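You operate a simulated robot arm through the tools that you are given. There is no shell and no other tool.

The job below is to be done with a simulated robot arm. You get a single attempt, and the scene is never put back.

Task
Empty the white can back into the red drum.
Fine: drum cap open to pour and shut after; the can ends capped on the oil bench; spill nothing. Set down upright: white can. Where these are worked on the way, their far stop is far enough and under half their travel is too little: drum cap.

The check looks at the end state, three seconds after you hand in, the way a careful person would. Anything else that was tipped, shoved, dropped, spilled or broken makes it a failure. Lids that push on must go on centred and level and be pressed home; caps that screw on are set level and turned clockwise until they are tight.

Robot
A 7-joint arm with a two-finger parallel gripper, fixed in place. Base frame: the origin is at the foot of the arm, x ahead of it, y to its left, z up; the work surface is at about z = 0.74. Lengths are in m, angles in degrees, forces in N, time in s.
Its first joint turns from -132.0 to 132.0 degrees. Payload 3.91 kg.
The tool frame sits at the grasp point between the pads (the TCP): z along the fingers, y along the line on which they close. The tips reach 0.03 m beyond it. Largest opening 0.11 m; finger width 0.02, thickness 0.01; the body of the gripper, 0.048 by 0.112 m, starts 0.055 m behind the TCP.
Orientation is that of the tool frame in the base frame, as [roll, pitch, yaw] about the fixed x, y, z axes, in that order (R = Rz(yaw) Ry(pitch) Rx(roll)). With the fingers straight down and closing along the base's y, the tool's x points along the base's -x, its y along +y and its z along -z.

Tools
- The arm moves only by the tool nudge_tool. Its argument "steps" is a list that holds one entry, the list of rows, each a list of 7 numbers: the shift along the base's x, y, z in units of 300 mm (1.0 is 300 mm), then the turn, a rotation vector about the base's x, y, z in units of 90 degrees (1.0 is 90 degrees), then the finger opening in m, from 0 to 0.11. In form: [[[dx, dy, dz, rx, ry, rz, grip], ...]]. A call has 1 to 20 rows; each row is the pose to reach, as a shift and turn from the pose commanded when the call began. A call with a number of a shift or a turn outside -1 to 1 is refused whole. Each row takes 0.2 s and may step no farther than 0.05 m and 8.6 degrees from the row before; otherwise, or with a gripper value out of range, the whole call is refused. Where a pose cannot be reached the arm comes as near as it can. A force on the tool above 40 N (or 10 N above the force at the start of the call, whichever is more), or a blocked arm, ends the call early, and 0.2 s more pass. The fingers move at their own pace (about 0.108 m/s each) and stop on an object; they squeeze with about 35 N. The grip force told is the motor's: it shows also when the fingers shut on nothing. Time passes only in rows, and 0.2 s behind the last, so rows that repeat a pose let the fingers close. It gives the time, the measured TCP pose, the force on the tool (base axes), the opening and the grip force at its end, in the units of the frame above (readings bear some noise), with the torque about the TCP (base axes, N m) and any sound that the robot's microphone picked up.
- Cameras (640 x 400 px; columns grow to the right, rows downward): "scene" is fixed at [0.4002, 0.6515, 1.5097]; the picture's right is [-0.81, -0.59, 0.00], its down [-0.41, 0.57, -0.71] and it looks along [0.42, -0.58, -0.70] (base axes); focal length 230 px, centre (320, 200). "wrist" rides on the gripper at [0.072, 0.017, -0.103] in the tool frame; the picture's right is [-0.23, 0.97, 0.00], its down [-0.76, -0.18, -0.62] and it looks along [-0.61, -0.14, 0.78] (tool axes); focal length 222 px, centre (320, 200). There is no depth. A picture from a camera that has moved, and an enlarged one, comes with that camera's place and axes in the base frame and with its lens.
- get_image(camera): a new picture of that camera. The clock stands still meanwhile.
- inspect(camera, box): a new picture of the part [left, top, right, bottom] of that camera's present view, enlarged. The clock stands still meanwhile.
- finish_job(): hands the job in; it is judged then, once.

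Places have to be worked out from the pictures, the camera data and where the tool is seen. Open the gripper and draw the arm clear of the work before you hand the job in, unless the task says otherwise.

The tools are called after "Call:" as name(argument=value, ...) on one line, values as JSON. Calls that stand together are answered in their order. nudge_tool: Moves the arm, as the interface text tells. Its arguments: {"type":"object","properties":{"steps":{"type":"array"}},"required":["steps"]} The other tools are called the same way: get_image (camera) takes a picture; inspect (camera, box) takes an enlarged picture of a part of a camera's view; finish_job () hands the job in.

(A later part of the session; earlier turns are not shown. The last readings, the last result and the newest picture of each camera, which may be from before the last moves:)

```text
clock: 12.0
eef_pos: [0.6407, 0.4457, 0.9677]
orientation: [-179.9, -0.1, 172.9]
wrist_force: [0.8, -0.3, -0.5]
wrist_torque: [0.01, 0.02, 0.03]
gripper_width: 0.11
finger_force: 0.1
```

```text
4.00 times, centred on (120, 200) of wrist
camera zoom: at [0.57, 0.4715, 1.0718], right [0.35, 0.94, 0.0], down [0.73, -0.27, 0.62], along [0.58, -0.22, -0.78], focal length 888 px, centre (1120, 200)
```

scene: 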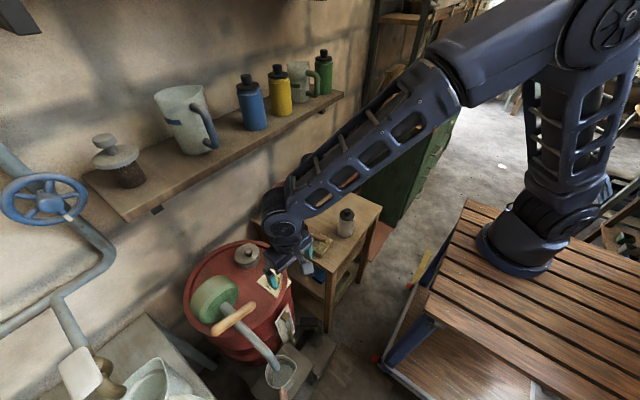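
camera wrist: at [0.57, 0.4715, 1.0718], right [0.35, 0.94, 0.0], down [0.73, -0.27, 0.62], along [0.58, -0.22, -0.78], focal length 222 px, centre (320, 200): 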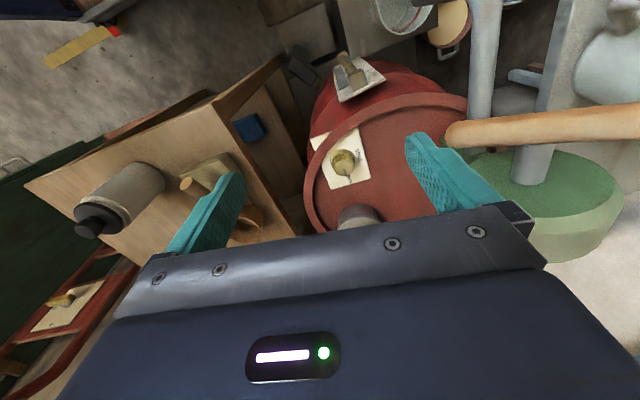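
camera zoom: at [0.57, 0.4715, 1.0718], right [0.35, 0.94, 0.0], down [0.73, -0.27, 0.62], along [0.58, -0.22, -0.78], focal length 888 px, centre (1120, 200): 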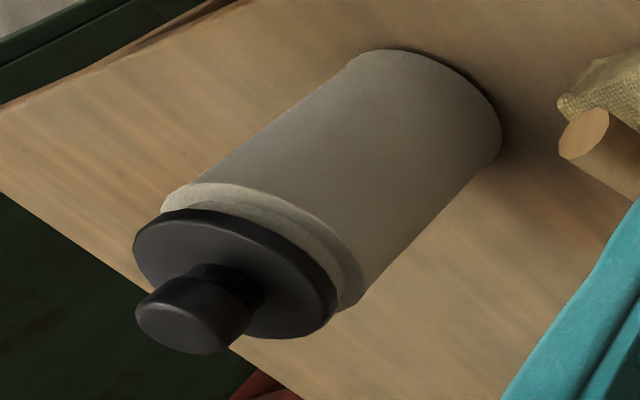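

The dial now points at "open" but the grey lid on its neck looks unchanged, so I study the other panels and the lid's surroundings for clues before touching anything else.

Call:
inspect(camera="wrist", box=[10, 250, 140, 350])

Call:
inspect(camera="wrist", box=[320, 40, 400, 110])

Call:
inspect(camera="wrist", box=[420, 0, 640, 260])

Call:
inspect(camera="scene", box=[0, 150, 130, 260])

```text
4.00 times, centred on (75, 300) of wrist
camera zoom: at [0.57, 0.4715, 1.0718], right [0.35, 0.94, 0.0], down [0.73, -0.27, 0.62], along [0.58, -0.22, -0.78], focal length 888 px, centre (1300, -200)
```

zoom: 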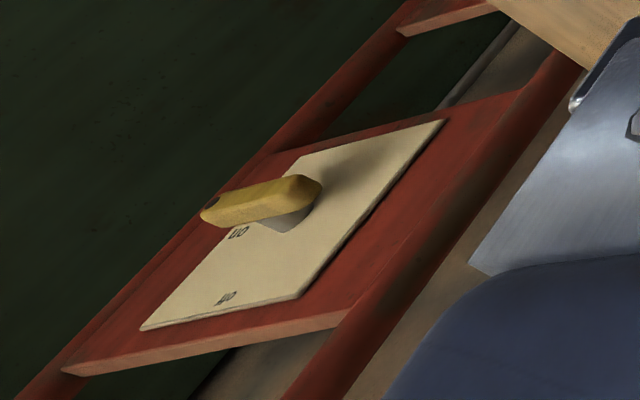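

```text
5.71 times, centred on (360, 75) of wrist
camera zoom: at [0.57, 0.4715, 1.0718], right [0.35, 0.94, 0.0], down [0.73, -0.27, 0.62], along [0.58, -0.22, -0.78], focal length 1269 px, centre (91, 914)
```

zoom: 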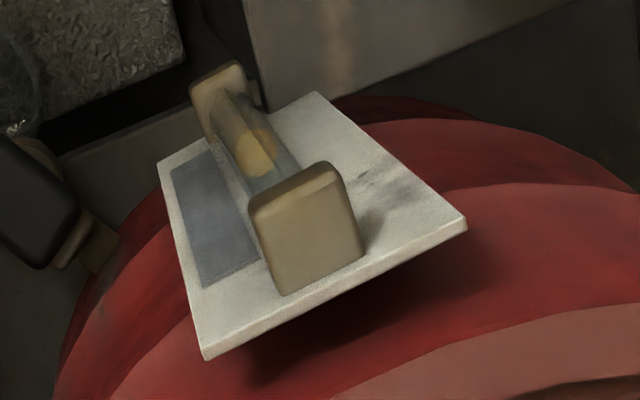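

```text
1.54 times, centred on (530, 130) of wrist
camera zoom: at [0.57, 0.4715, 1.0718], right [0.35, 0.94, 0.0], down [0.73, -0.27, 0.62], along [0.58, -0.22, -0.78], focal length 342 px, centre (-3, 308)
```

zoom: 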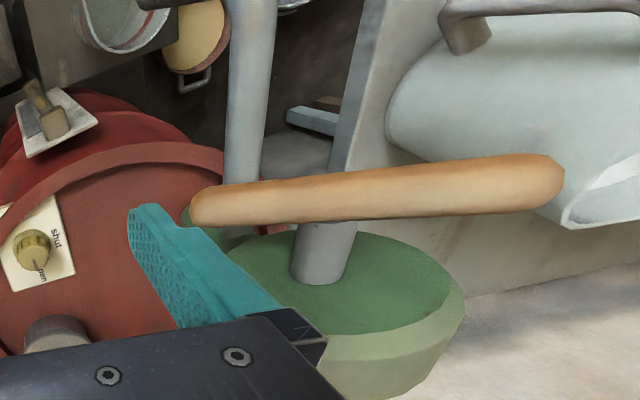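

```text
3.64 times, centred on (65, 205) of scene
camera zoom: at [0.4002, 0.6515, 1.5097], right [-0.81, -0.59, 0.0], down [-0.41, 0.57, -0.71], along [0.42, -0.58, -0.7], focal length 836 px, centre (1247, 182)
```

zoom: 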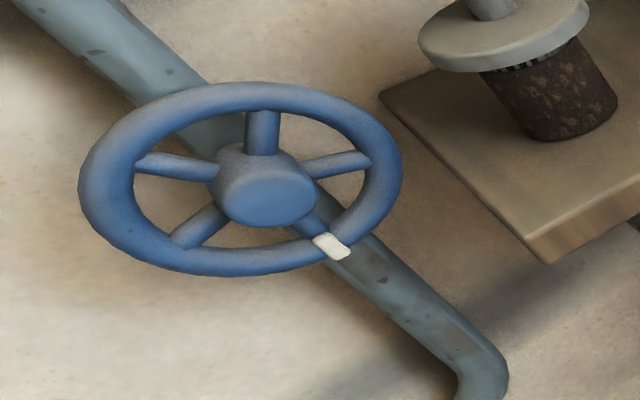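

The side plate is a sight gauge for the drum and the red rack carries an unrelated on/off lever, so the lid on the neck is what needs understanding. I move the wrist camera closer above the grey lid (staying under the shelf, whose front edge I judge at x≈0.84, z≈1.2).

Call:
nudge_tool(steps=[[[0.12, -0.01, -0.02, 0, 0, 0.02, 0.11], [0.24, -0.02, -0.04, 0, 0, 0.04, 0.11], [0.36, -0.03, -0.06, 0, 0, 0.06, 0.11], [0.48, -0.04, -0.08, 0, 0, 0.079, 0.11]]])

Call:
get_image(camera="wrist")

Call:
get_image(camera="scene")

Call:
inspect(camera="wrist", box=[240, 100, 400, 200])

```text
clock: 13.0
eef_pos: [0.7841, 0.4346, 0.9442]
orientation: [180.0, 0.0, -179.8]
wrist_force: [-0.9, 0.6, 0.3]
wrist_torque: [-0.05, -0.04, 0.0]
gripper_width: 0.11
finger_force: 0.0
```

```text
taken
camera wrist: at [0.7098, 0.4511, 1.0486], right [0.23, 0.97, 0.0], down [0.76, -0.18, 0.62], along [0.61, -0.14, -0.78], focal length 222 px, centre (320, 200)
```

wrist: 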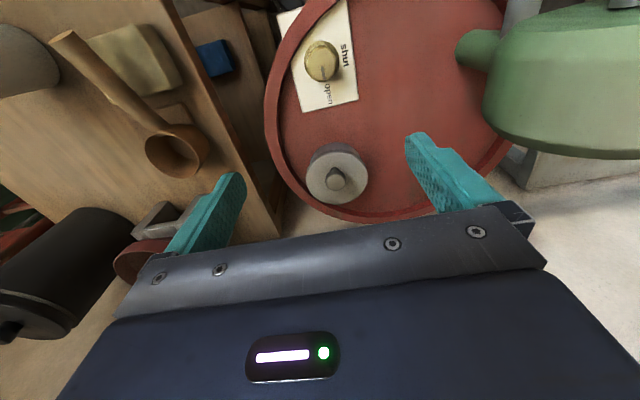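

```text
taken
```

scene: 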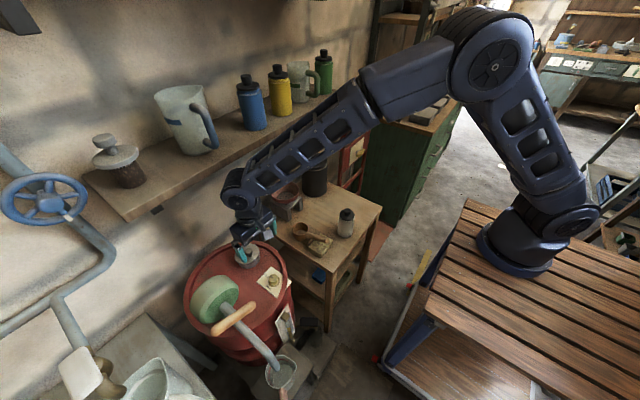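

```text
4.00 times, centred on (320, 150) of wrist
camera zoom: at [0.7098, 0.4511, 1.0486], right [0.23, 0.97, 0.0], down [0.76, -0.18, 0.62], along [0.61, -0.14, -0.78], focal length 888 px, centre (320, 400)
```

zoom: 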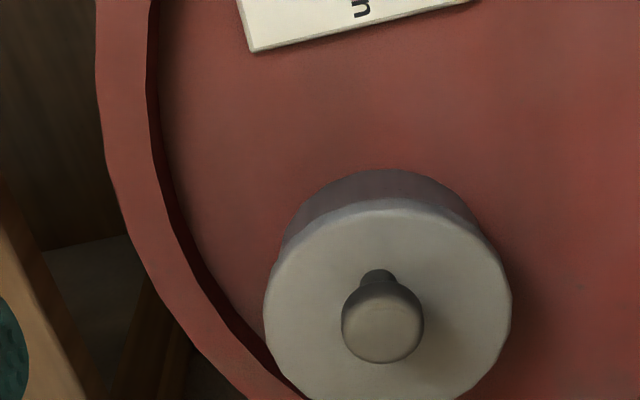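

The grey part is a plain lid with a ball knob resting on a neck, centre ≈ (0.873, 0.435), lid top z≈0.79, and the dial did not move it. I lower at the current x, then slide in with open fingers either side of the lid's knob, keeping the wrist below the shelf.

Call:
nudge_tool(steps=[[[0, 0, -0.12, 0, 0, 0, 0.11], [0, 0, -0.25, 0, 0, 0, 0.11], [0, 0, -0.38, 0, 0, 0, 0.11], [0.1, 0, -0.38, 0, 0, 0, 0.09], [0.2, 0, -0.38, 0, 0, 0, 0.07]]])

Call:
get_image(camera="wrist")

Call:
get_image(camera="scene")

```text
clock: 14.2
eef_pos: [0.8447, 0.4337, 0.8296]
orientation: [-180.0, 0.0, -180.0]
wrist_force: [-0.2, 0.3, 0.2]
wrist_torque: [0.01, 0.02, -0.01]
gripper_width: 0.0701
finger_force: 0.1
```

```text
taken
camera wrist: at [0.7707, 0.4512, 0.9332], right [0.23, 0.97, 0.0], down [0.76, -0.18, 0.62], along [0.61, -0.14, -0.78], focal length 222 px, centre (320, 200)
```

wrist: 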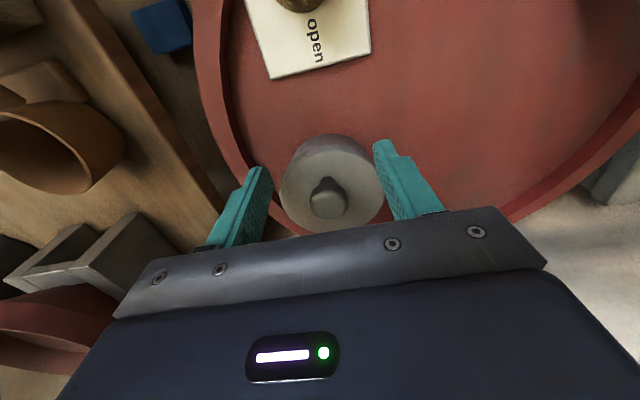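

```text
taken
```

scene: 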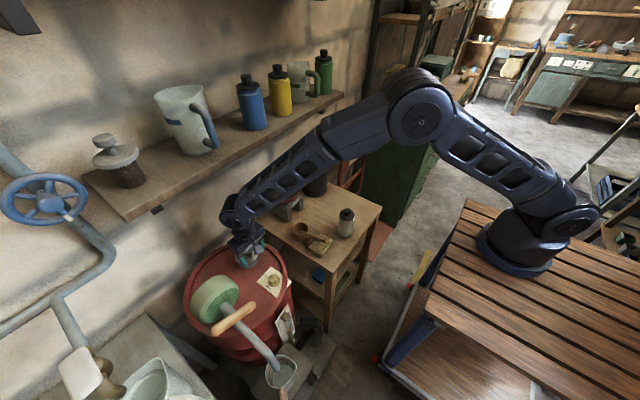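

I enlarge to refine the knob's centre relative to the fingers.

Call:
inspect(camera="wrist", box=[260, 120, 420, 240])

Call:
inspect(camera="scene", box=[210, 180, 290, 280])

```text
3.33 times, centred on (340, 180) of wrist
camera zoom: at [0.7707, 0.4512, 0.9332], right [0.23, 0.97, 0.0], down [0.76, -0.18, 0.62], along [0.61, -0.14, -0.78], focal length 740 px, centre (253, 267)
```

zoom: 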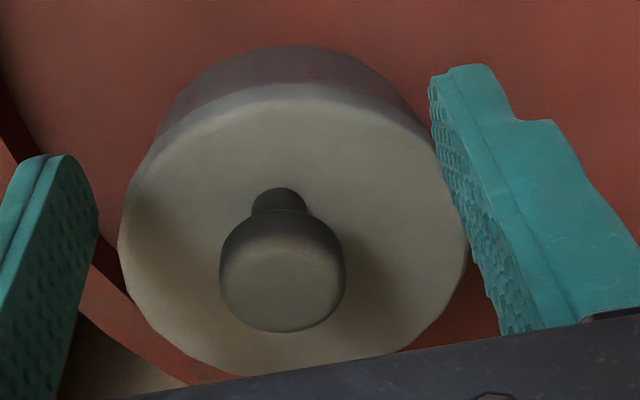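

```text
4.00 times, centred on (250, 230) of scene
camera zoom: at [0.4002, 0.6515, 1.5097], right [-0.81, -0.59, 0.0], down [-0.41, 0.57, -0.71], along [0.42, -0.58, -0.7], focal length 920 px, centre (600, 80)
```

zoom: 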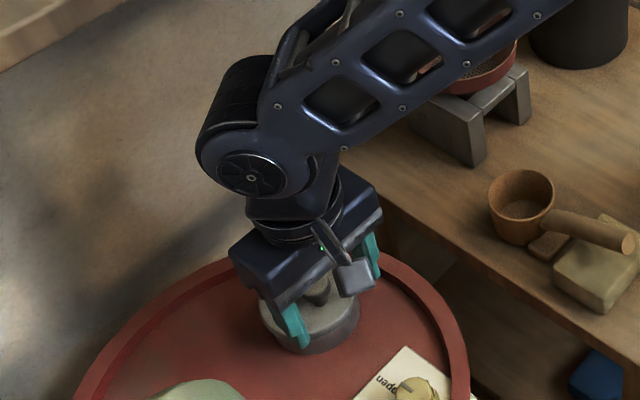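

Knob centre is 30 mm ahead of the TCP in x, y aligned. I move in, lower 8 mm, and close on the knob.

Call:
nudge_tool(steps=[[[0.06, 0, 0, 0, 0, 0, 0.07], [0.1, 0, -0.02, 0, 0, 0, 0.05], [0.1, 0, -0.027, 0, 0, 0, 0.0], [0.1, 0, -0.027, 0, 0, 0, 0.0], [0.1, 0, -0.027, 0, 0, 0, 0.0]]])

Call:
get_image(camera="wrist")

```text
clock: 15.4
eef_pos: [0.8737, 0.4354, 0.8207]
orientation: [180.0, 0.0, -180.0]
wrist_force: [0.2, 5.6, 4.6]
wrist_torque: [0.05, -0.11, -0.03]
gripper_width: 0.0249
finger_force: 45.2
```

```text
taken
camera wrist: at [0.8009, 0.4519, 0.9256], right [0.23, 0.97, 0.0], down [0.76, -0.18, 0.62], along [0.61, -0.14, -0.78], focal length 222 px, centre (320, 200)
```

wrist: 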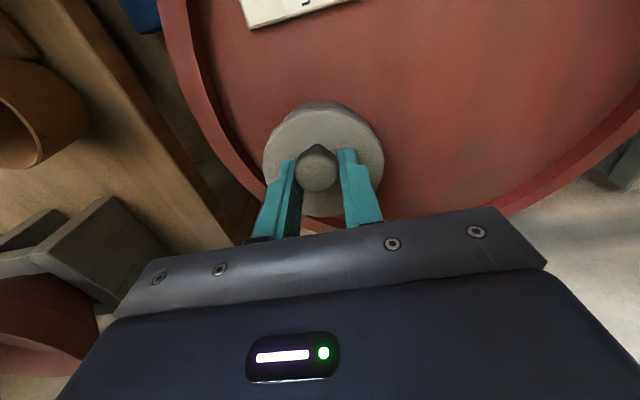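

The knob is gripped (25 mm). I try a gentle 6 mm lift to learn how the lid is held.

Call:
nudge_tool(steps=[[[0, 0, 0.01, 0, 0, 0, 0.0], [0, 0, 0.02, 0, 0, 0, 0.0]]])

Call:
inspect(camera="wrist", box=[240, 90, 400, 210])

Call:
inspect(camera="scene", box=[210, 220, 290, 280])

```text
clock: 16.0
eef_pos: [0.8751, 0.4349, 0.8254]
orientation: [180.0, -0.1, -179.9]
wrist_force: [17.5, 18.6, -24.2]
wrist_torque: [0.21, 0.59, -0.18]
gripper_width: 0.025
finger_force: 45.3
```

```text
3.33 times, centred on (320, 150) of wrist
camera zoom: at [0.8017, 0.452, 0.9295], right [0.23, 0.97, 0.0], down [0.76, -0.18, 0.62], along [0.61, -0.14, -0.78], focal length 740 px, centre (320, 367)
```

zoom: 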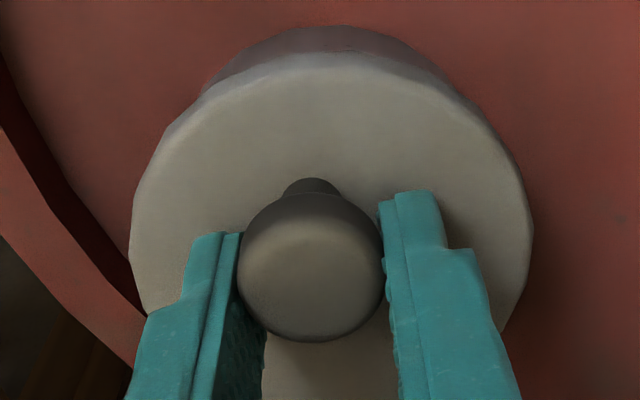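

```text
6.67 times, centred on (250, 250) of scene
camera zoom: at [0.4002, 0.6515, 1.5097], right [-0.81, -0.59, 0.0], down [-0.41, 0.57, -0.71], along [0.42, -0.58, -0.7], focal length 1533 px, centre (787, -133)
```

zoom: 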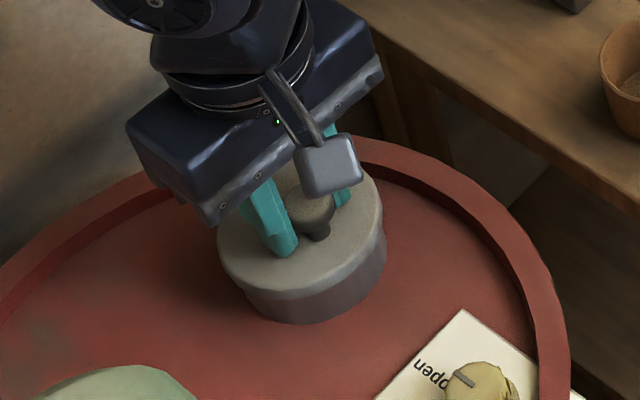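

The tool rose 4.7 mm with about 24 N down and about 25 N sideways on it; the lid may have risen a little. I look at the lid's edge from both cameras before going on.

Call:
inspect(camera="scene", box=[230, 240, 270, 270])

Call:
get_image(camera="wrist")

```text
13.33 times, centred on (250, 255) of scene
camera zoom: at [0.4002, 0.6515, 1.5097], right [-0.81, -0.59, 0.0], down [-0.41, 0.57, -0.71], along [0.42, -0.58, -0.7], focal length 3066 px, centre (1253, -533)
```

zoom: 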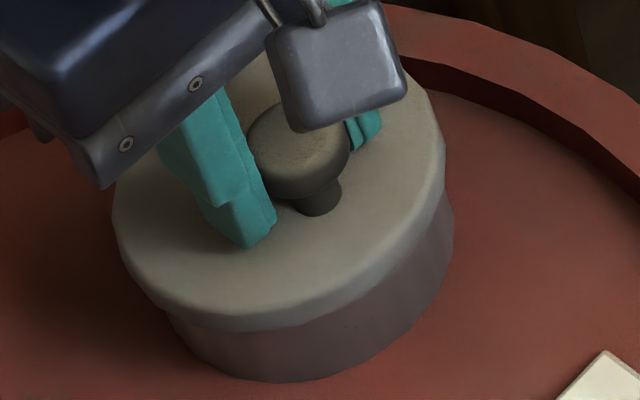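

```text
taken
camera wrist: at [0.8017, 0.452, 0.9295], right [0.23, 0.97, 0.0], down [0.76, -0.18, 0.62], along [0.61, -0.14, -0.78], focal length 222 px, centre (320, 200)
```

wrist: 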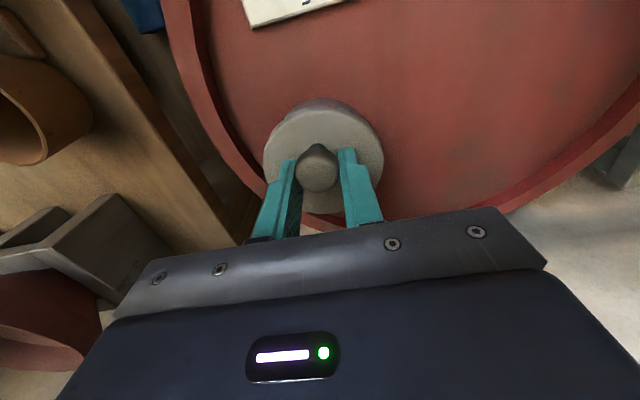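

The lid has not visibly risen; the fingers just crept on the ball knob. I go back down 6 mm to relieve the pull and read the forces.

Call:
nudge_tool(steps=[[[0, 0, -0.01, 0, 0, 0, 0.0], [0, 0, -0.02, 0, 0, 0, 0.0]]])

Call:
inspect(camera="wrist", box=[240, 90, 400, 210])

Call:
inspect(camera="scene", box=[230, 240, 270, 270])

```text
clock: 16.6
eef_pos: [0.8751, 0.4343, 0.8257]
orientation: [179.8, 0.2, -179.9]
wrist_force: [3.3, 12.2, 17.6]
wrist_torque: [0.22, -1.16, -0.09]
gripper_width: 0.025
finger_force: 45.3
```

```text
3.33 times, centred on (320, 150) of wrist
camera zoom: at [0.8009, 0.4517, 0.9288], right [0.23, 0.97, 0.0], down [0.76, -0.18, 0.63], along [0.61, -0.14, -0.78], focal length 740 px, centre (320, 367)
```

zoom: 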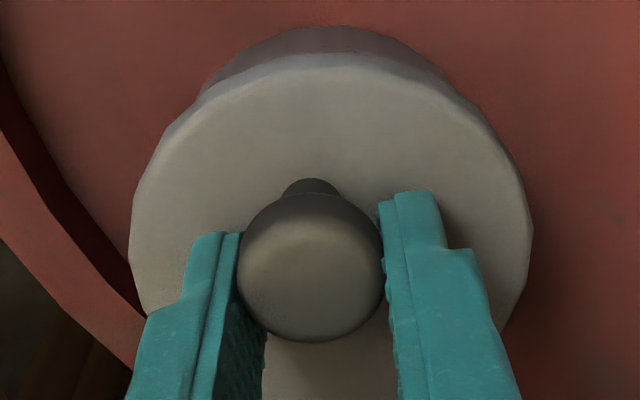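

```text
13.33 times, centred on (250, 255) of scene
camera zoom: at [0.4002, 0.6515, 1.5097], right [-0.81, -0.59, 0.0], down [-0.41, 0.57, -0.71], along [0.42, -0.58, -0.7], focal length 3066 px, centre (1253, -533)
```

zoom: 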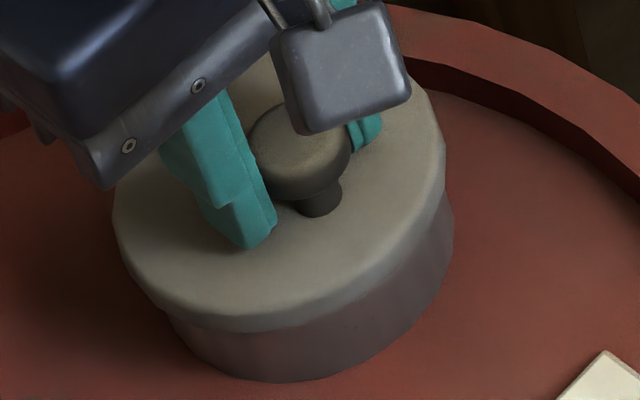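

Pushing back down, the tool stayed at z 0.8257 with +18 N, so something moves only with friction of about 20 N: either the lid on its neck or the fingers on the knob. A further 12 mm lift will show which.

Call:
nudge_tool(steps=[[[0, 0, 0.015, 0, 0, 0, 0.0], [0, 0, 0.03, 0, 0, 0, 0.0], [0, 0, 0.045, 0, 0, 0, 0.0], [0, 0, 0.06, 0, 0, 0, 0.0]]])

Call:
get_image(camera="wrist")

Call:
inspect(camera="scene", box=[230, 240, 270, 270])

```text
clock: 17.1
eef_pos: [0.8753, 0.4358, 0.8247]
orientation: [179.8, -0.1, 180.0]
wrist_force: [15.4, 11.3, -13.3]
wrist_torque: [0.21, 0.07, -0.12]
gripper_width: 0.0248
finger_force: 45.0
stopped in row 2: the force on the tool passed its limit at 45 N (the readings are from after the stop); the commanded pose is now the measured one
```

```text
taken
camera wrist: at [0.8012, 0.4518, 0.9289], right [0.23, 0.97, 0.0], down [0.76, -0.18, 0.62], along [0.61, -0.14, -0.78], focal length 222 px, centre (320, 200)
```

wrist: 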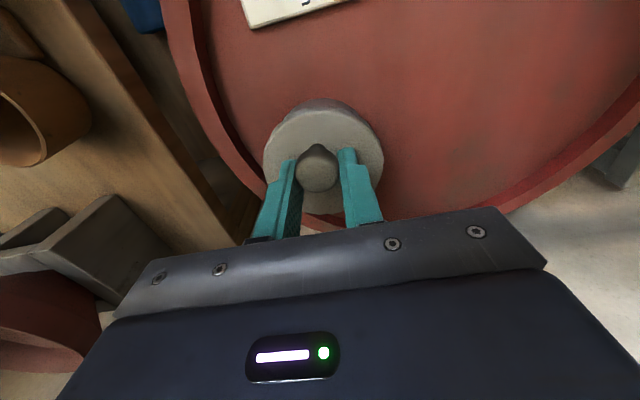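

```text
13.33 times, centred on (250, 255) of scene
camera zoom: at [0.4002, 0.6515, 1.5097], right [-0.81, -0.59, 0.0], down [-0.41, 0.57, -0.71], along [0.42, -0.58, -0.7], focal length 3066 px, centre (1253, -533)
```

zoom: 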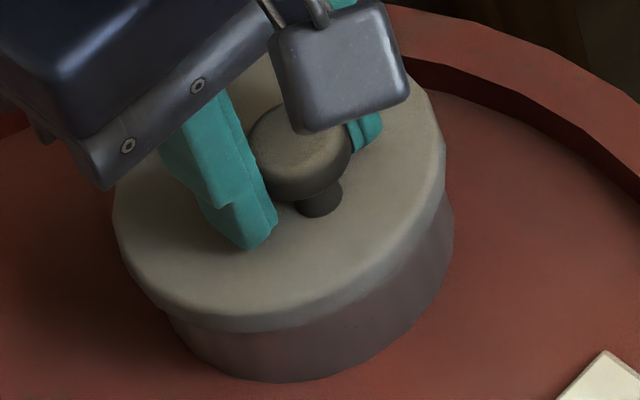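

The lid stays put even at 45 N of pull, so it is not a lift-off lid as it stands. I try turning the knob a little counter-clockwise to see whether it unscrews or is fixed.

Call:
nudge_tool(steps=[[[0, 0, 0, 0, 0, 0.06, 0.0], [0, 0, 0, 0, 0, 0.12, 0.0], [0, 0, 0, 0, 0, 0.18, 0.0]]])

Call:
inspect(camera="scene", box=[230, 240, 270, 270])

Call:
inspect(camera="wrist", box=[240, 90, 400, 210])

```text
clock: 17.9
eef_pos: [0.8745, 0.4379, 0.8261]
orientation: [179.8, 0.1, -163.7]
wrist_force: [1.7, 22.3, -2.8]
wrist_torque: [0.27, -0.06, -0.45]
gripper_width: 0.025
finger_force: 45.6
```

```text
13.33 times, centred on (250, 255) of scene
camera zoom: at [0.4002, 0.6515, 1.5097], right [-0.81, -0.59, 0.0], down [-0.41, 0.57, -0.71], along [0.42, -0.58, -0.7], focal length 3066 px, centre (1253, -533)
```

zoom: 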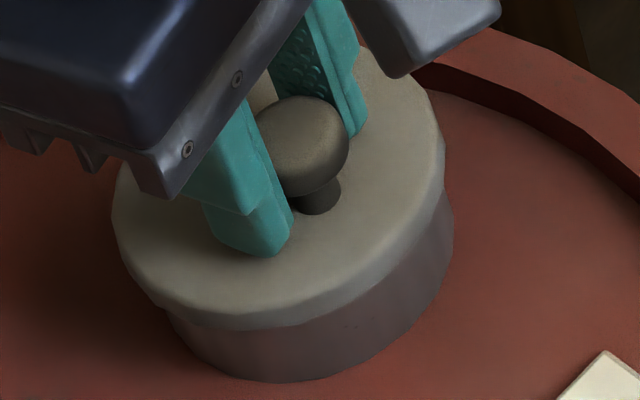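

```text
3.33 times, centred on (320, 150) of wrist
camera zoom: at [0.7982, 0.432, 0.9304], right [-0.06, 1.0, 0.0], down [0.78, 0.04, 0.62], along [0.62, 0.04, -0.78], focal length 740 px, centre (320, 367)
```

zoom: 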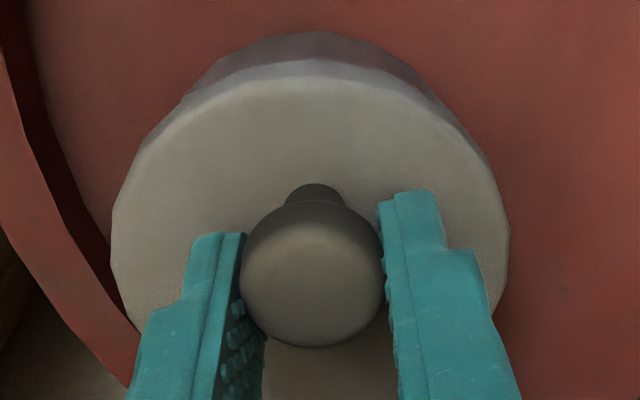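

The gripper turned 16° with −0.45 N·m but the lid shows no clear motion, so I should see whether it slipped. I release the knob, back straight out, and compare the lid against the earlier picture.

Call:
nudge_tool(steps=[[[0, 0, 0, 0, 0, 0, 0.06], [0, 0, 0, 0, 0, 0, 0.07], [0, 0, 0, 0, 0, 0, 0.07]]])

Call:
inspect(camera="scene", box=[230, 240, 270, 270])

Call:
inspect(camera="wrist", box=[240, 90, 400, 210])

```text
clock: 18.7
eef_pos: [0.8736, 0.4338, 0.8258]
orientation: [179.8, 0.0, -163.9]
wrist_force: [-0.1, 0.3, 0.9]
wrist_torque: [0.0, -0.01, 0.0]
gripper_width: 0.0699
finger_force: 0.1
```

```text
13.33 times, centred on (250, 255) of scene
camera zoom: at [0.4002, 0.6515, 1.5097], right [-0.81, -0.59, 0.0], down [-0.41, 0.57, -0.71], along [0.42, -0.58, -0.7], focal length 3066 px, centre (1253, -533)
```

zoom: 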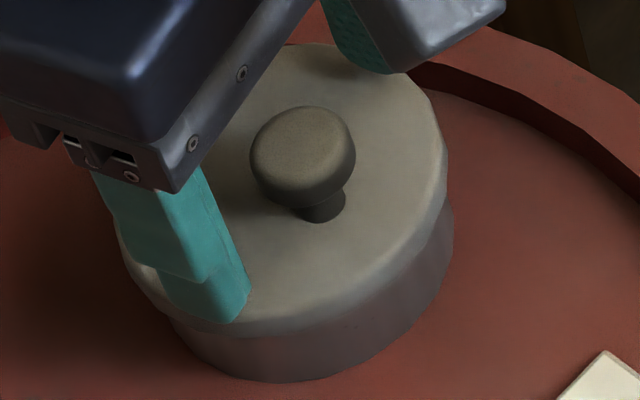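

```text
3.33 times, centred on (320, 150) of wrist
camera zoom: at [0.7988, 0.4302, 0.93], right [-0.05, 1.0, 0.0], down [0.78, 0.04, 0.62], along [0.62, 0.03, -0.78], focal length 740 px, centre (320, 367)
```

zoom: 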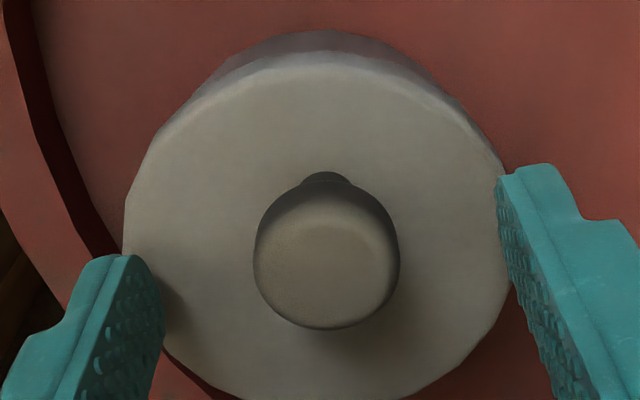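

After release the knob settled back about 2 mm, so the lid only flexed; it neither lifts nor clearly turns. I back out and tilt the wrist camera for a low side view of the lid and its neck.

Call:
nudge_tool(steps=[[[-0.1, 0, 0.01, 0, 0, -0.06, 0.08], [-0.2, 0, 0.05, 0, 0, -0.12, 0.09], [-0.3, 0, 0.12, 0, 0, -0.18, 0.1]]])

Call:
nudge_tool(steps=[[[0, 0, 0.02, 0, -0.09, 0, 0.11], [0, 0, 0.04, 0, -0.18, 0, 0.11], [0, 0, 0.06, 0, -0.27, 0, 0.11], [0, 0, 0.06, 0, -0.36, 0, 0.11], [0, 0, 0.06, 0, -0.45, 0, 0.11]]])

Call:
get_image(camera="wrist")

Call:
get_image(camera="scene")

```text
clock: 19.5
eef_pos: [0.7835, 0.4329, 0.8622]
orientation: [-180.0, 0.1, 179.8]
wrist_force: [0.1, -1.1, -1.1]
wrist_torque: [0.04, 0.03, -0.02]
gripper_width: 0.1
finger_force: 0.0
```

```text
clock: 20.7
eef_pos: [0.785, 0.4342, 0.8807]
orientation: [179.9, 40.8, 179.9]
wrist_force: [0.8, -0.6, 0.1]
wrist_torque: [0.04, 0.04, 0.05]
gripper_width: 0.1099
finger_force: 0.1
```

```text
taken
camera wrist: at [0.6616, 0.4505, 0.913], right [0.17, 0.97, 0.15], down [0.17, -0.18, 0.97], along [0.97, -0.14, -0.2], focal length 222 px, centre (320, 200)
```

wrist: 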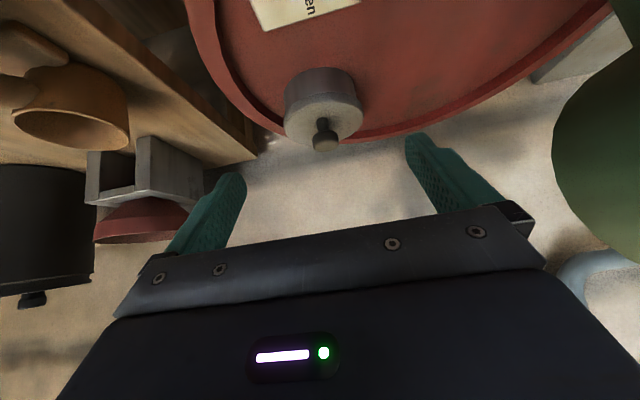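

```text
taken
```

scene: 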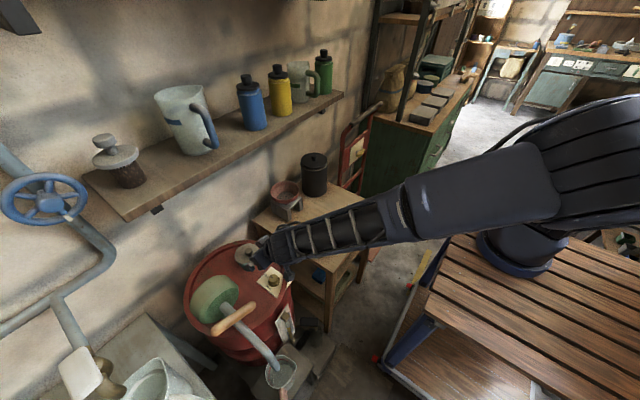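

The side view works, though the elbow has swung low over the bench; I zoom in on the lid and then check that the can is untouched.

Call:
inspect(camera="wrist", box=[270, 50, 380, 160])

Call:
inspect(camera="wrist", box=[240, 0, 400, 60])

Call:
inspect(camera="scene", box=[240, 150, 420, 290])

```text
3.64 times, centred on (325, 105) of wrist
camera zoom: at [0.6616, 0.4505, 0.913], right [0.17, 0.97, 0.15], down [0.17, -0.18, 0.97], along [0.97, -0.14, -0.2], focal length 808 px, centre (302, 546)
```

zoom: 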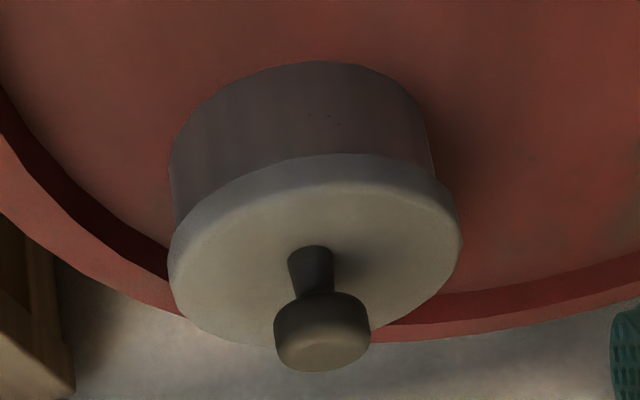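

```text
4.00 times, centred on (320, 30) of wrist
camera zoom: at [0.6616, 0.4505, 0.913], right [0.17, 0.97, 0.15], down [0.17, -0.18, 0.97], along [0.97, -0.14, -0.2], focal length 888 px, centre (320, 880)
```

zoom: 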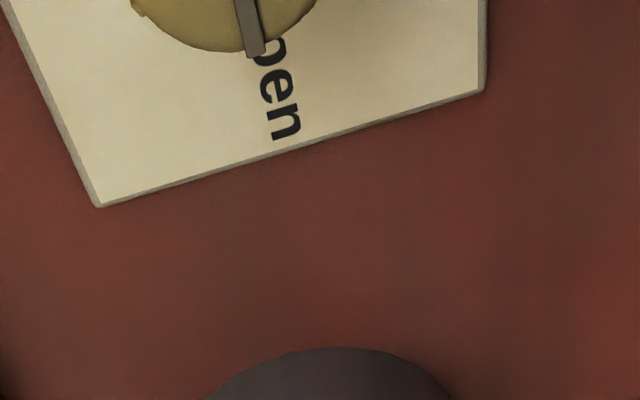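

```text
2.86 times, centred on (330, 220) of scene
camera zoom: at [0.4002, 0.6515, 1.5097], right [-0.81, -0.59, 0.0], down [-0.41, 0.57, -0.71], along [0.42, -0.58, -0.7], focal length 657 px, centre (291, 143)
```

zoom: 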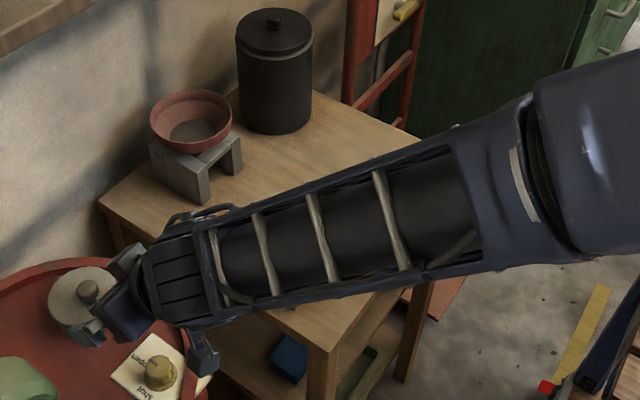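

The dial clearly rests on "open", and the lid is a level, centred cap with a mushroom knob on a neck, with no hinge visible. It flexed slightly under load, so it may be a screw cap: I level the tool again and go back to grip the knob for a proper counter-clockwise turn.

Call:
nudge_tool(steps=[[[0, 0, 0, 0, 0.09, 0, 0.11], [0, 0, 0, 0, 0.18, 0, 0.11], [0, 0, 0, 0, 0.27, 0, 0.11], [0, 0, 0, 0, 0.36, 0, 0.11], [0, 0, 0, 0, 0.45, 0, 0.11]]])

Call:
get_image(camera="scene")

Call:
get_image(camera="wrist")

```text
clock: 21.9
eef_pos: [0.7836, 0.4348, 0.8809]
orientation: [179.9, -0.1, -179.9]
wrist_force: [-0.6, 0.6, 0.9]
wrist_torque: [-0.04, -0.05, 0.02]
gripper_width: 0.11
finger_force: 0.1
```

```text
taken
```

scene: 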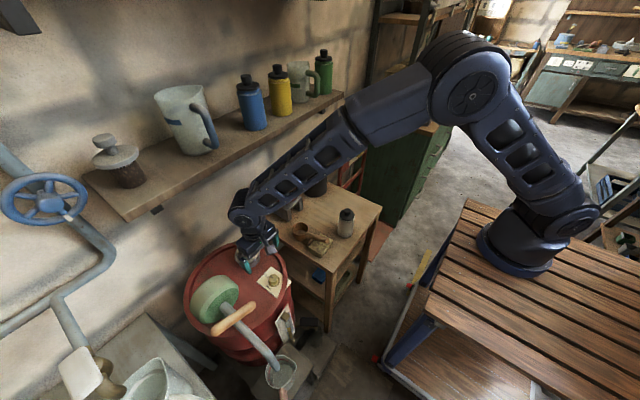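

```text
taken
camera wrist: at [0.7105, 0.4517, 0.9849], right [0.23, 0.97, 0.0], down [0.76, -0.18, 0.62], along [0.61, -0.14, -0.78], focal length 222 px, centre (320, 200)
```

wrist: 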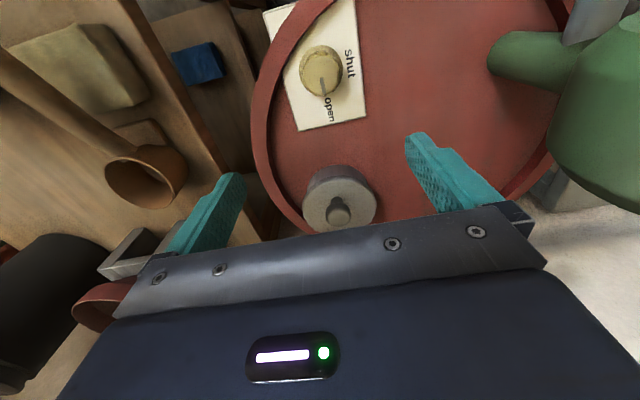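

The can is untouched and the arm is back in its good posture. This time I take the lid by its rim (Ø≈84 mm) for a firmer hold: slide in at z≈0.835, then lower around the lid.

Call:
nudge_tool(steps=[[[0, 0, -0.08, 0, 0, 0, 0.11], [0, 0, -0.153, 0, 0, 0, 0.11], [0.1, 0, -0.153, 0, 0, 0, 0.105], [0.2, 0, -0.153, 0, 0, 0, 0.1], [0.3, 0, -0.153, 0, 0, 0, 0.098], [0.3, 0, -0.153, 0, 0, 0, 0.098]]])

Call:
get_image(camera="wrist")

Call:
inspect(camera="scene", box=[220, 210, 290, 280])

```text
clock: 23.3
eef_pos: [0.8738, 0.435, 0.8347]
orientation: [180.0, -0.1, 180.0]
wrist_force: [-0.5, -0.3, -0.3]
wrist_torque: [0.02, 0.01, 0.0]
gripper_width: 0.0977
finger_force: 0.1
```

```text
taken
camera wrist: at [0.7997, 0.4513, 0.9381], right [0.23, 0.97, 0.0], down [0.76, -0.18, 0.62], along [0.61, -0.14, -0.78], focal length 222 px, centre (320, 200)
```

wrist: 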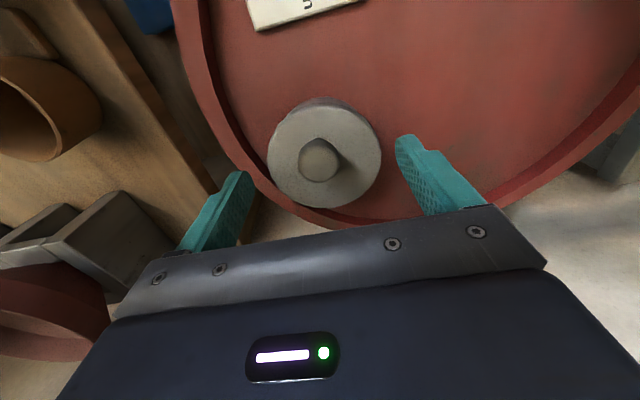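

```text
5.71 times, centred on (255, 245) of scene
camera zoom: at [0.4002, 0.6515, 1.5097], right [-0.81, -0.59, 0.0], down [-0.41, 0.57, -0.71], along [0.42, -0.58, -0.7], focal length 1314 px, centre (691, -57)
```

zoom: 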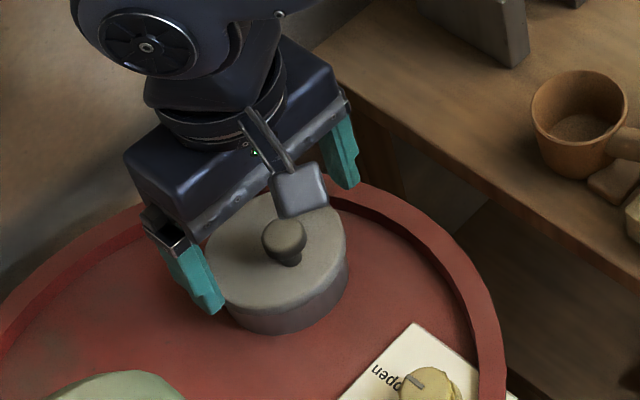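

Aligned over the lid. I lower around its rim to TCP z≈0.798 and close.

Call:
nudge_tool(steps=[[[0, 0, -0.04, 0, 0, 0, 0.098], [0, 0, -0.08, 0, 0, 0, 0.098], [0, 0, -0.115, 0, 0, 0, 0.098], [0, 0, -0.122, 0, 0, 0, 0.098]]])

Call:
nudge_tool(steps=[[[0, 0, 0, 0, 0, 0, 0.06], [0, 0, 0, 0, 0, 0, 0.06], [0, 0, 0, 0, 0, 0, 0.06]]])

Call:
get_image(camera="wrist")

Call:
inspect(camera="scene", box=[220, 210, 290, 280])

```text
clock: 24.3
eef_pos: [0.8745, 0.4344, 0.7969]
orientation: [179.9, 0.0, -180.0]
wrist_force: [-0.6, 0.3, 0.6]
wrist_torque: [-0.02, 0.02, -0.04]
gripper_width: 0.0979
finger_force: 0.1
```

```text
clock: 25.1
eef_pos: [0.8734, 0.4349, 0.7986]
orientation: [179.9, 0.0, 180.0]
wrist_force: [4.2, 8.0, -2.9]
wrist_torque: [0.31, 0.1, 0.19]
gripper_width: 0.0865
finger_force: 44.8
```

```text
taken
camera wrist: at [0.8003, 0.4517, 0.9015], right [0.23, 0.97, 0.0], down [0.76, -0.18, 0.62], along [0.61, -0.14, -0.78], focal length 222 px, centre (320, 200)
```

wrist: 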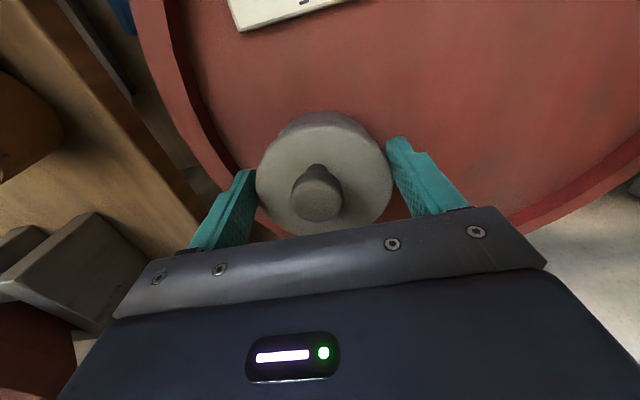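

```text
5.71 times, centred on (255, 245) of scene
camera zoom: at [0.4002, 0.6515, 1.5097], right [-0.81, -0.59, 0.0], down [-0.41, 0.57, -0.71], along [0.42, -0.58, -0.7], focal length 1314 px, centre (691, -57)
```

zoom: 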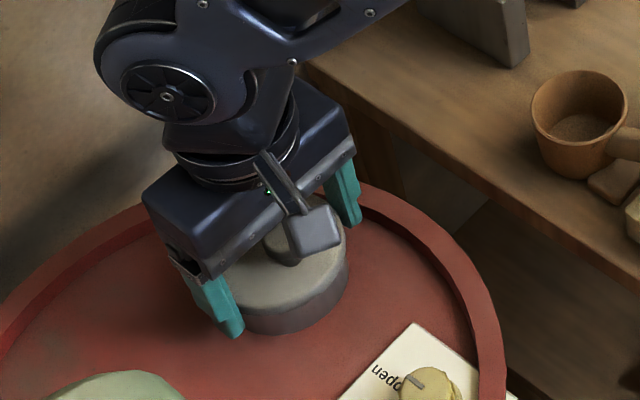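

The lid rim is held (86.5 mm). I turn counter-clockwise about 16° and read the torque.

Call:
nudge_tool(steps=[[[0, 0, 0, 0, 0, 0.03, 0.06], [0, 0, 0, 0, 0, 0.06, 0.06], [0, 0, 0, 0, 0, 0.09, 0.06]]])

Call:
get_image(camera="wrist")

Call:
inspect(camera="scene", box=[230, 240, 270, 270])

```text
clock: 25.9
eef_pos: [0.8749, 0.4336, 0.7973]
orientation: [-180.0, 0.0, -171.9]
wrist_force: [0.7, -1.4, -5.5]
wrist_torque: [0.19, 0.26, -1.62]
gripper_width: 0.0864
finger_force: 45.0
```

```text
taken
camera wrist: at [0.7994, 0.4399, 0.9014], right [0.09, 1.0, 0.0], down [0.78, -0.07, 0.62], along [0.62, -0.05, -0.78], focal length 222 px, centre (320, 200)
```

wrist: 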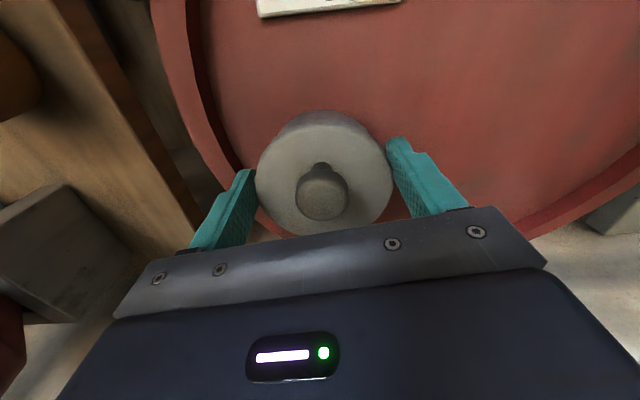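

```text
13.33 times, centred on (250, 255) of scene
camera zoom: at [0.4002, 0.6515, 1.5097], right [-0.81, -0.59, 0.0], down [-0.41, 0.57, -0.71], along [0.42, -0.58, -0.7], focal length 3066 px, centre (1253, -533)
```

zoom: 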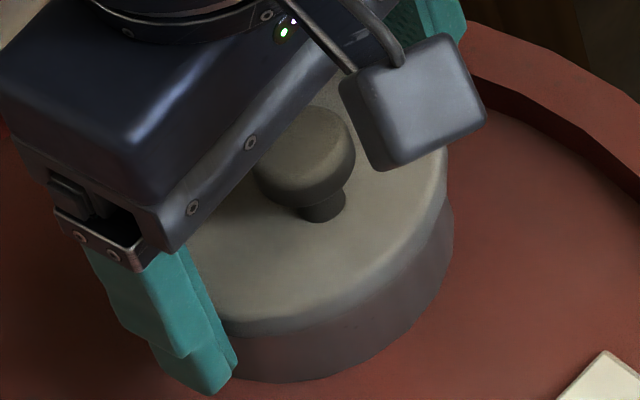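

The torque of −1.62 N·m here, like the −0.45 N·m on the knob, matches plain finger slip (μ≈0.42) on a fixed lid, so it does not unscrew this way. I test the other direction before letting go.

Call:
nudge_tool(steps=[[[0, 0, 0, 0, 0, -0.06, 0.06], [0, 0, 0, 0, 0, -0.12, 0.06], [0, 0, 0, 0, 0, -0.18, 0.06]]])

Call:
inspect(camera="scene", box=[230, 240, 270, 270])

```text
clock: 26.7
eef_pos: [0.8739, 0.4367, 0.7974]
orientation: [179.9, 0.0, 171.9]
wrist_force: [-6.0, 18.2, -6.0]
wrist_torque: [0.68, 0.41, 1.77]
gripper_width: 0.0864
finger_force: 44.5
```

```text
13.33 times, centred on (250, 255) of scene
camera zoom: at [0.4002, 0.6515, 1.5097], right [-0.81, -0.59, 0.0], down [-0.41, 0.57, -0.71], along [0.42, -0.58, -0.7], focal length 3066 px, centre (1253, -533)
```

zoom: 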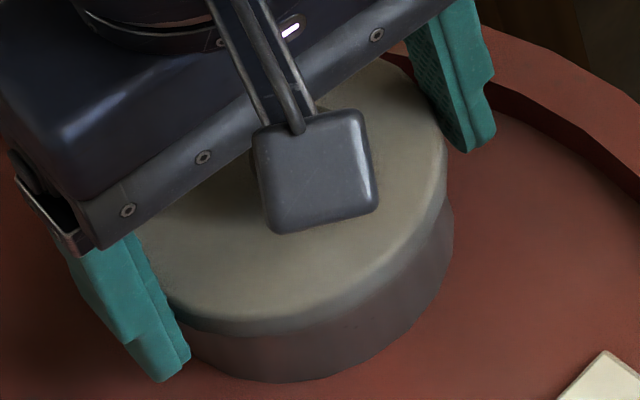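

Clockwise slips the same way (+1.77 N·m), so the lid is firmly fixed and is not what gets worked; the labelled dial is the drum cap's control as far as I can tell. I release the lid, back out under the shelf, and go look at the can's own cap from above.

Call:
nudge_tool(steps=[[[0, 0, 0, 0, 0, 0.09, 0.1], [0, 0, 0, 0, 0, 0.09, 0.1], [0, 0, 0.06, 0, 0, 0.09, 0.1], [0, 0, 0.125, 0, 0, 0.09, 0.11], [-0.15, 0, 0.14, 0, 0, 0.09, 0.11], [-0.3, 0, 0.16, 0, 0, 0.09, 0.11]]])

Call:
inspect(camera="scene", box=[230, 240, 270, 270])

Call:
get_image(camera="wrist")

```text
clock: 28.1
eef_pos: [0.7808, 0.4338, 0.8463]
orientation: [180.0, -0.1, 180.0]
wrist_force: [-0.5, 0.2, -0.5]
wrist_torque: [0.01, 0.03, 0.03]
gripper_width: 0.1099
finger_force: 0.1
```

```text
13.33 times, centred on (250, 255) of scene
camera zoom: at [0.4002, 0.6515, 1.5097], right [-0.81, -0.59, 0.0], down [-0.41, 0.57, -0.71], along [0.42, -0.58, -0.7], focal length 3066 px, centre (1253, -533)
```

zoom: 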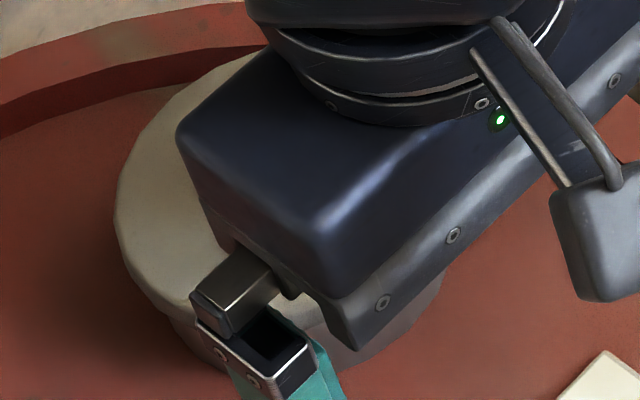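

```text
taken
camera wrist: at [0.7094, 0.4508, 0.9496], right [0.23, 0.97, 0.0], down [0.76, -0.18, 0.62], along [0.61, -0.14, -0.78], focal length 222 px, centre (320, 200)
```

wrist: 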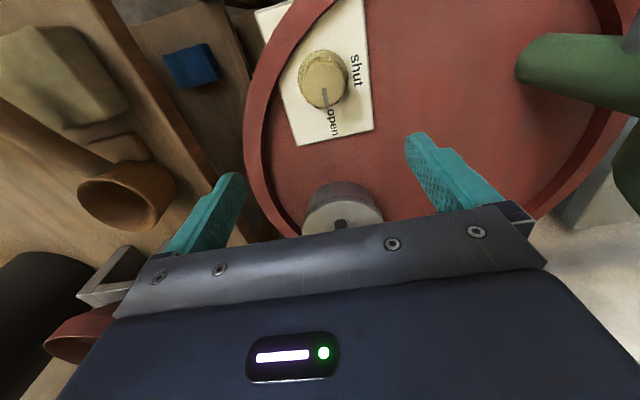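

Lid released and unchanged. I climb and travel back over the bench to above the white can.

Call:
nudge_tool(steps=[[[-0.05, 0, 0.13, 0, 0, 0, 0.11], [-0.1, -0.05, 0.26, 0, 0, 0, 0.11], [-0.17, -0.15, 0.35, 0, 0, 0, 0.11], [-0.24, -0.28, 0.4, 0, 0, 0, 0.11], [-0.3, -0.42, 0.4, 0, 0, 0, 0.11], [-0.34, -0.57, 0.4, 0, 0, 0, 0.11], [-0.38, -0.72, 0.4, 0, 0, 0, 0.11], [-0.39, -0.87, 0.4, 0, 0, 0, 0.11], [-0.393, -1.0, 0.4, 0, 0, 0, 0.11]]])

Call:
get_image(camera="wrist")

Call:
get_image(camera="scene")

Call:
inspect(camera="scene", box=[226, 236, 306, 286])

```text
clock: 30.1
eef_pos: [0.6645, 0.1341, 0.9657]
orientation: [179.9, 0.0, 180.0]
wrist_force: [-0.9, 0.6, -0.3]
wrist_torque: [0.01, 0.01, 0.04]
gripper_width: 0.1101
finger_force: 0.1
```

```text
taken
camera wrist: at [0.5921, 0.1507, 1.0695], right [0.23, 0.97, 0.0], down [0.76, -0.18, 0.62], along [0.61, -0.14, -0.78], focal length 222 px, centre (320, 200)
```

wrist: 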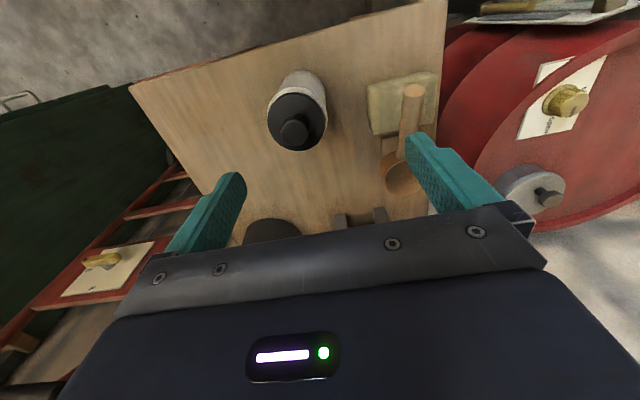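

```text
taken
```

scene: 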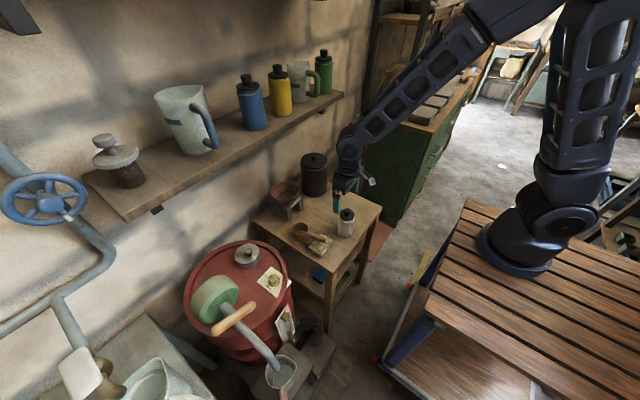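

```text
8.00 times, centred on (266, 261) of scene
camera zoom: at [0.4002, 0.6515, 1.5097], right [-0.81, -0.59, 0.0], down [-0.41, 0.57, -0.71], along [0.42, -0.58, -0.7], focal length 1839 px, centre (752, -288)
```

zoom: 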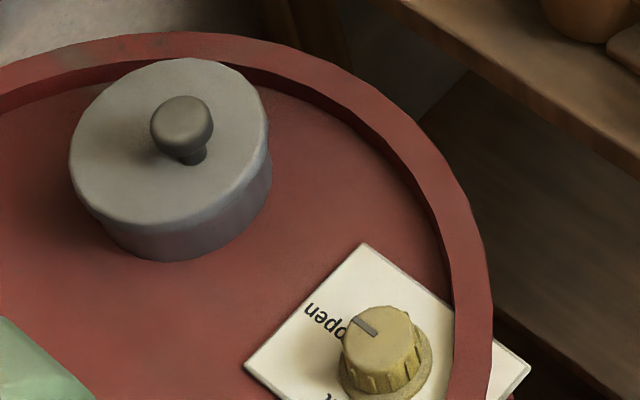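

The dial points at "open" and the lid looks exactly as at the start. Now I measure the can's cap precisely.

Call:
inspect(camera="wrist", box=[250, 60, 350, 160])

Call:
inspect(camera="scene", box=[320, 196, 380, 246])

```text
4.00 times, centred on (300, 110) of wrist
camera zoom: at [0.5921, 0.1507, 1.0695], right [0.23, 0.97, 0.0], down [0.76, -0.18, 0.62], along [0.61, -0.14, -0.78], focal length 888 px, centre (400, 560)
```

zoom: 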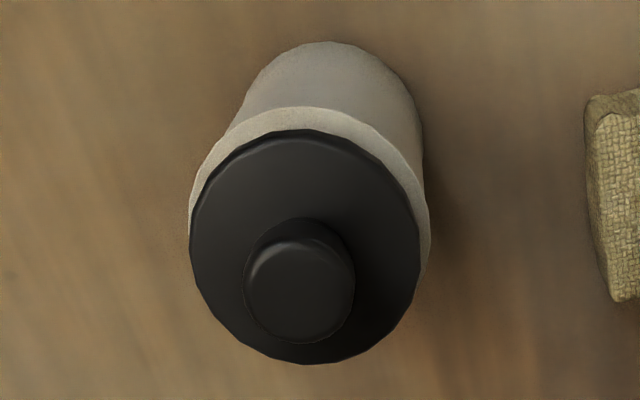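

```text
8.00 times, centred on (350, 221) of scene
camera zoom: at [0.4002, 0.6515, 1.5097], right [-0.81, -0.59, 0.0], down [-0.41, 0.57, -0.71], along [0.42, -0.58, -0.7], focal length 1839 px, centre (80, 32)
```

zoom: 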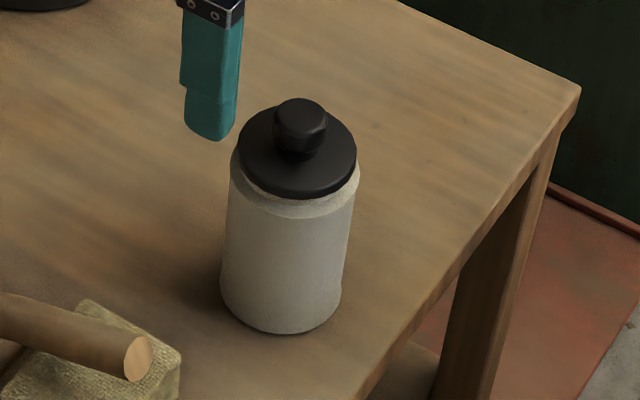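

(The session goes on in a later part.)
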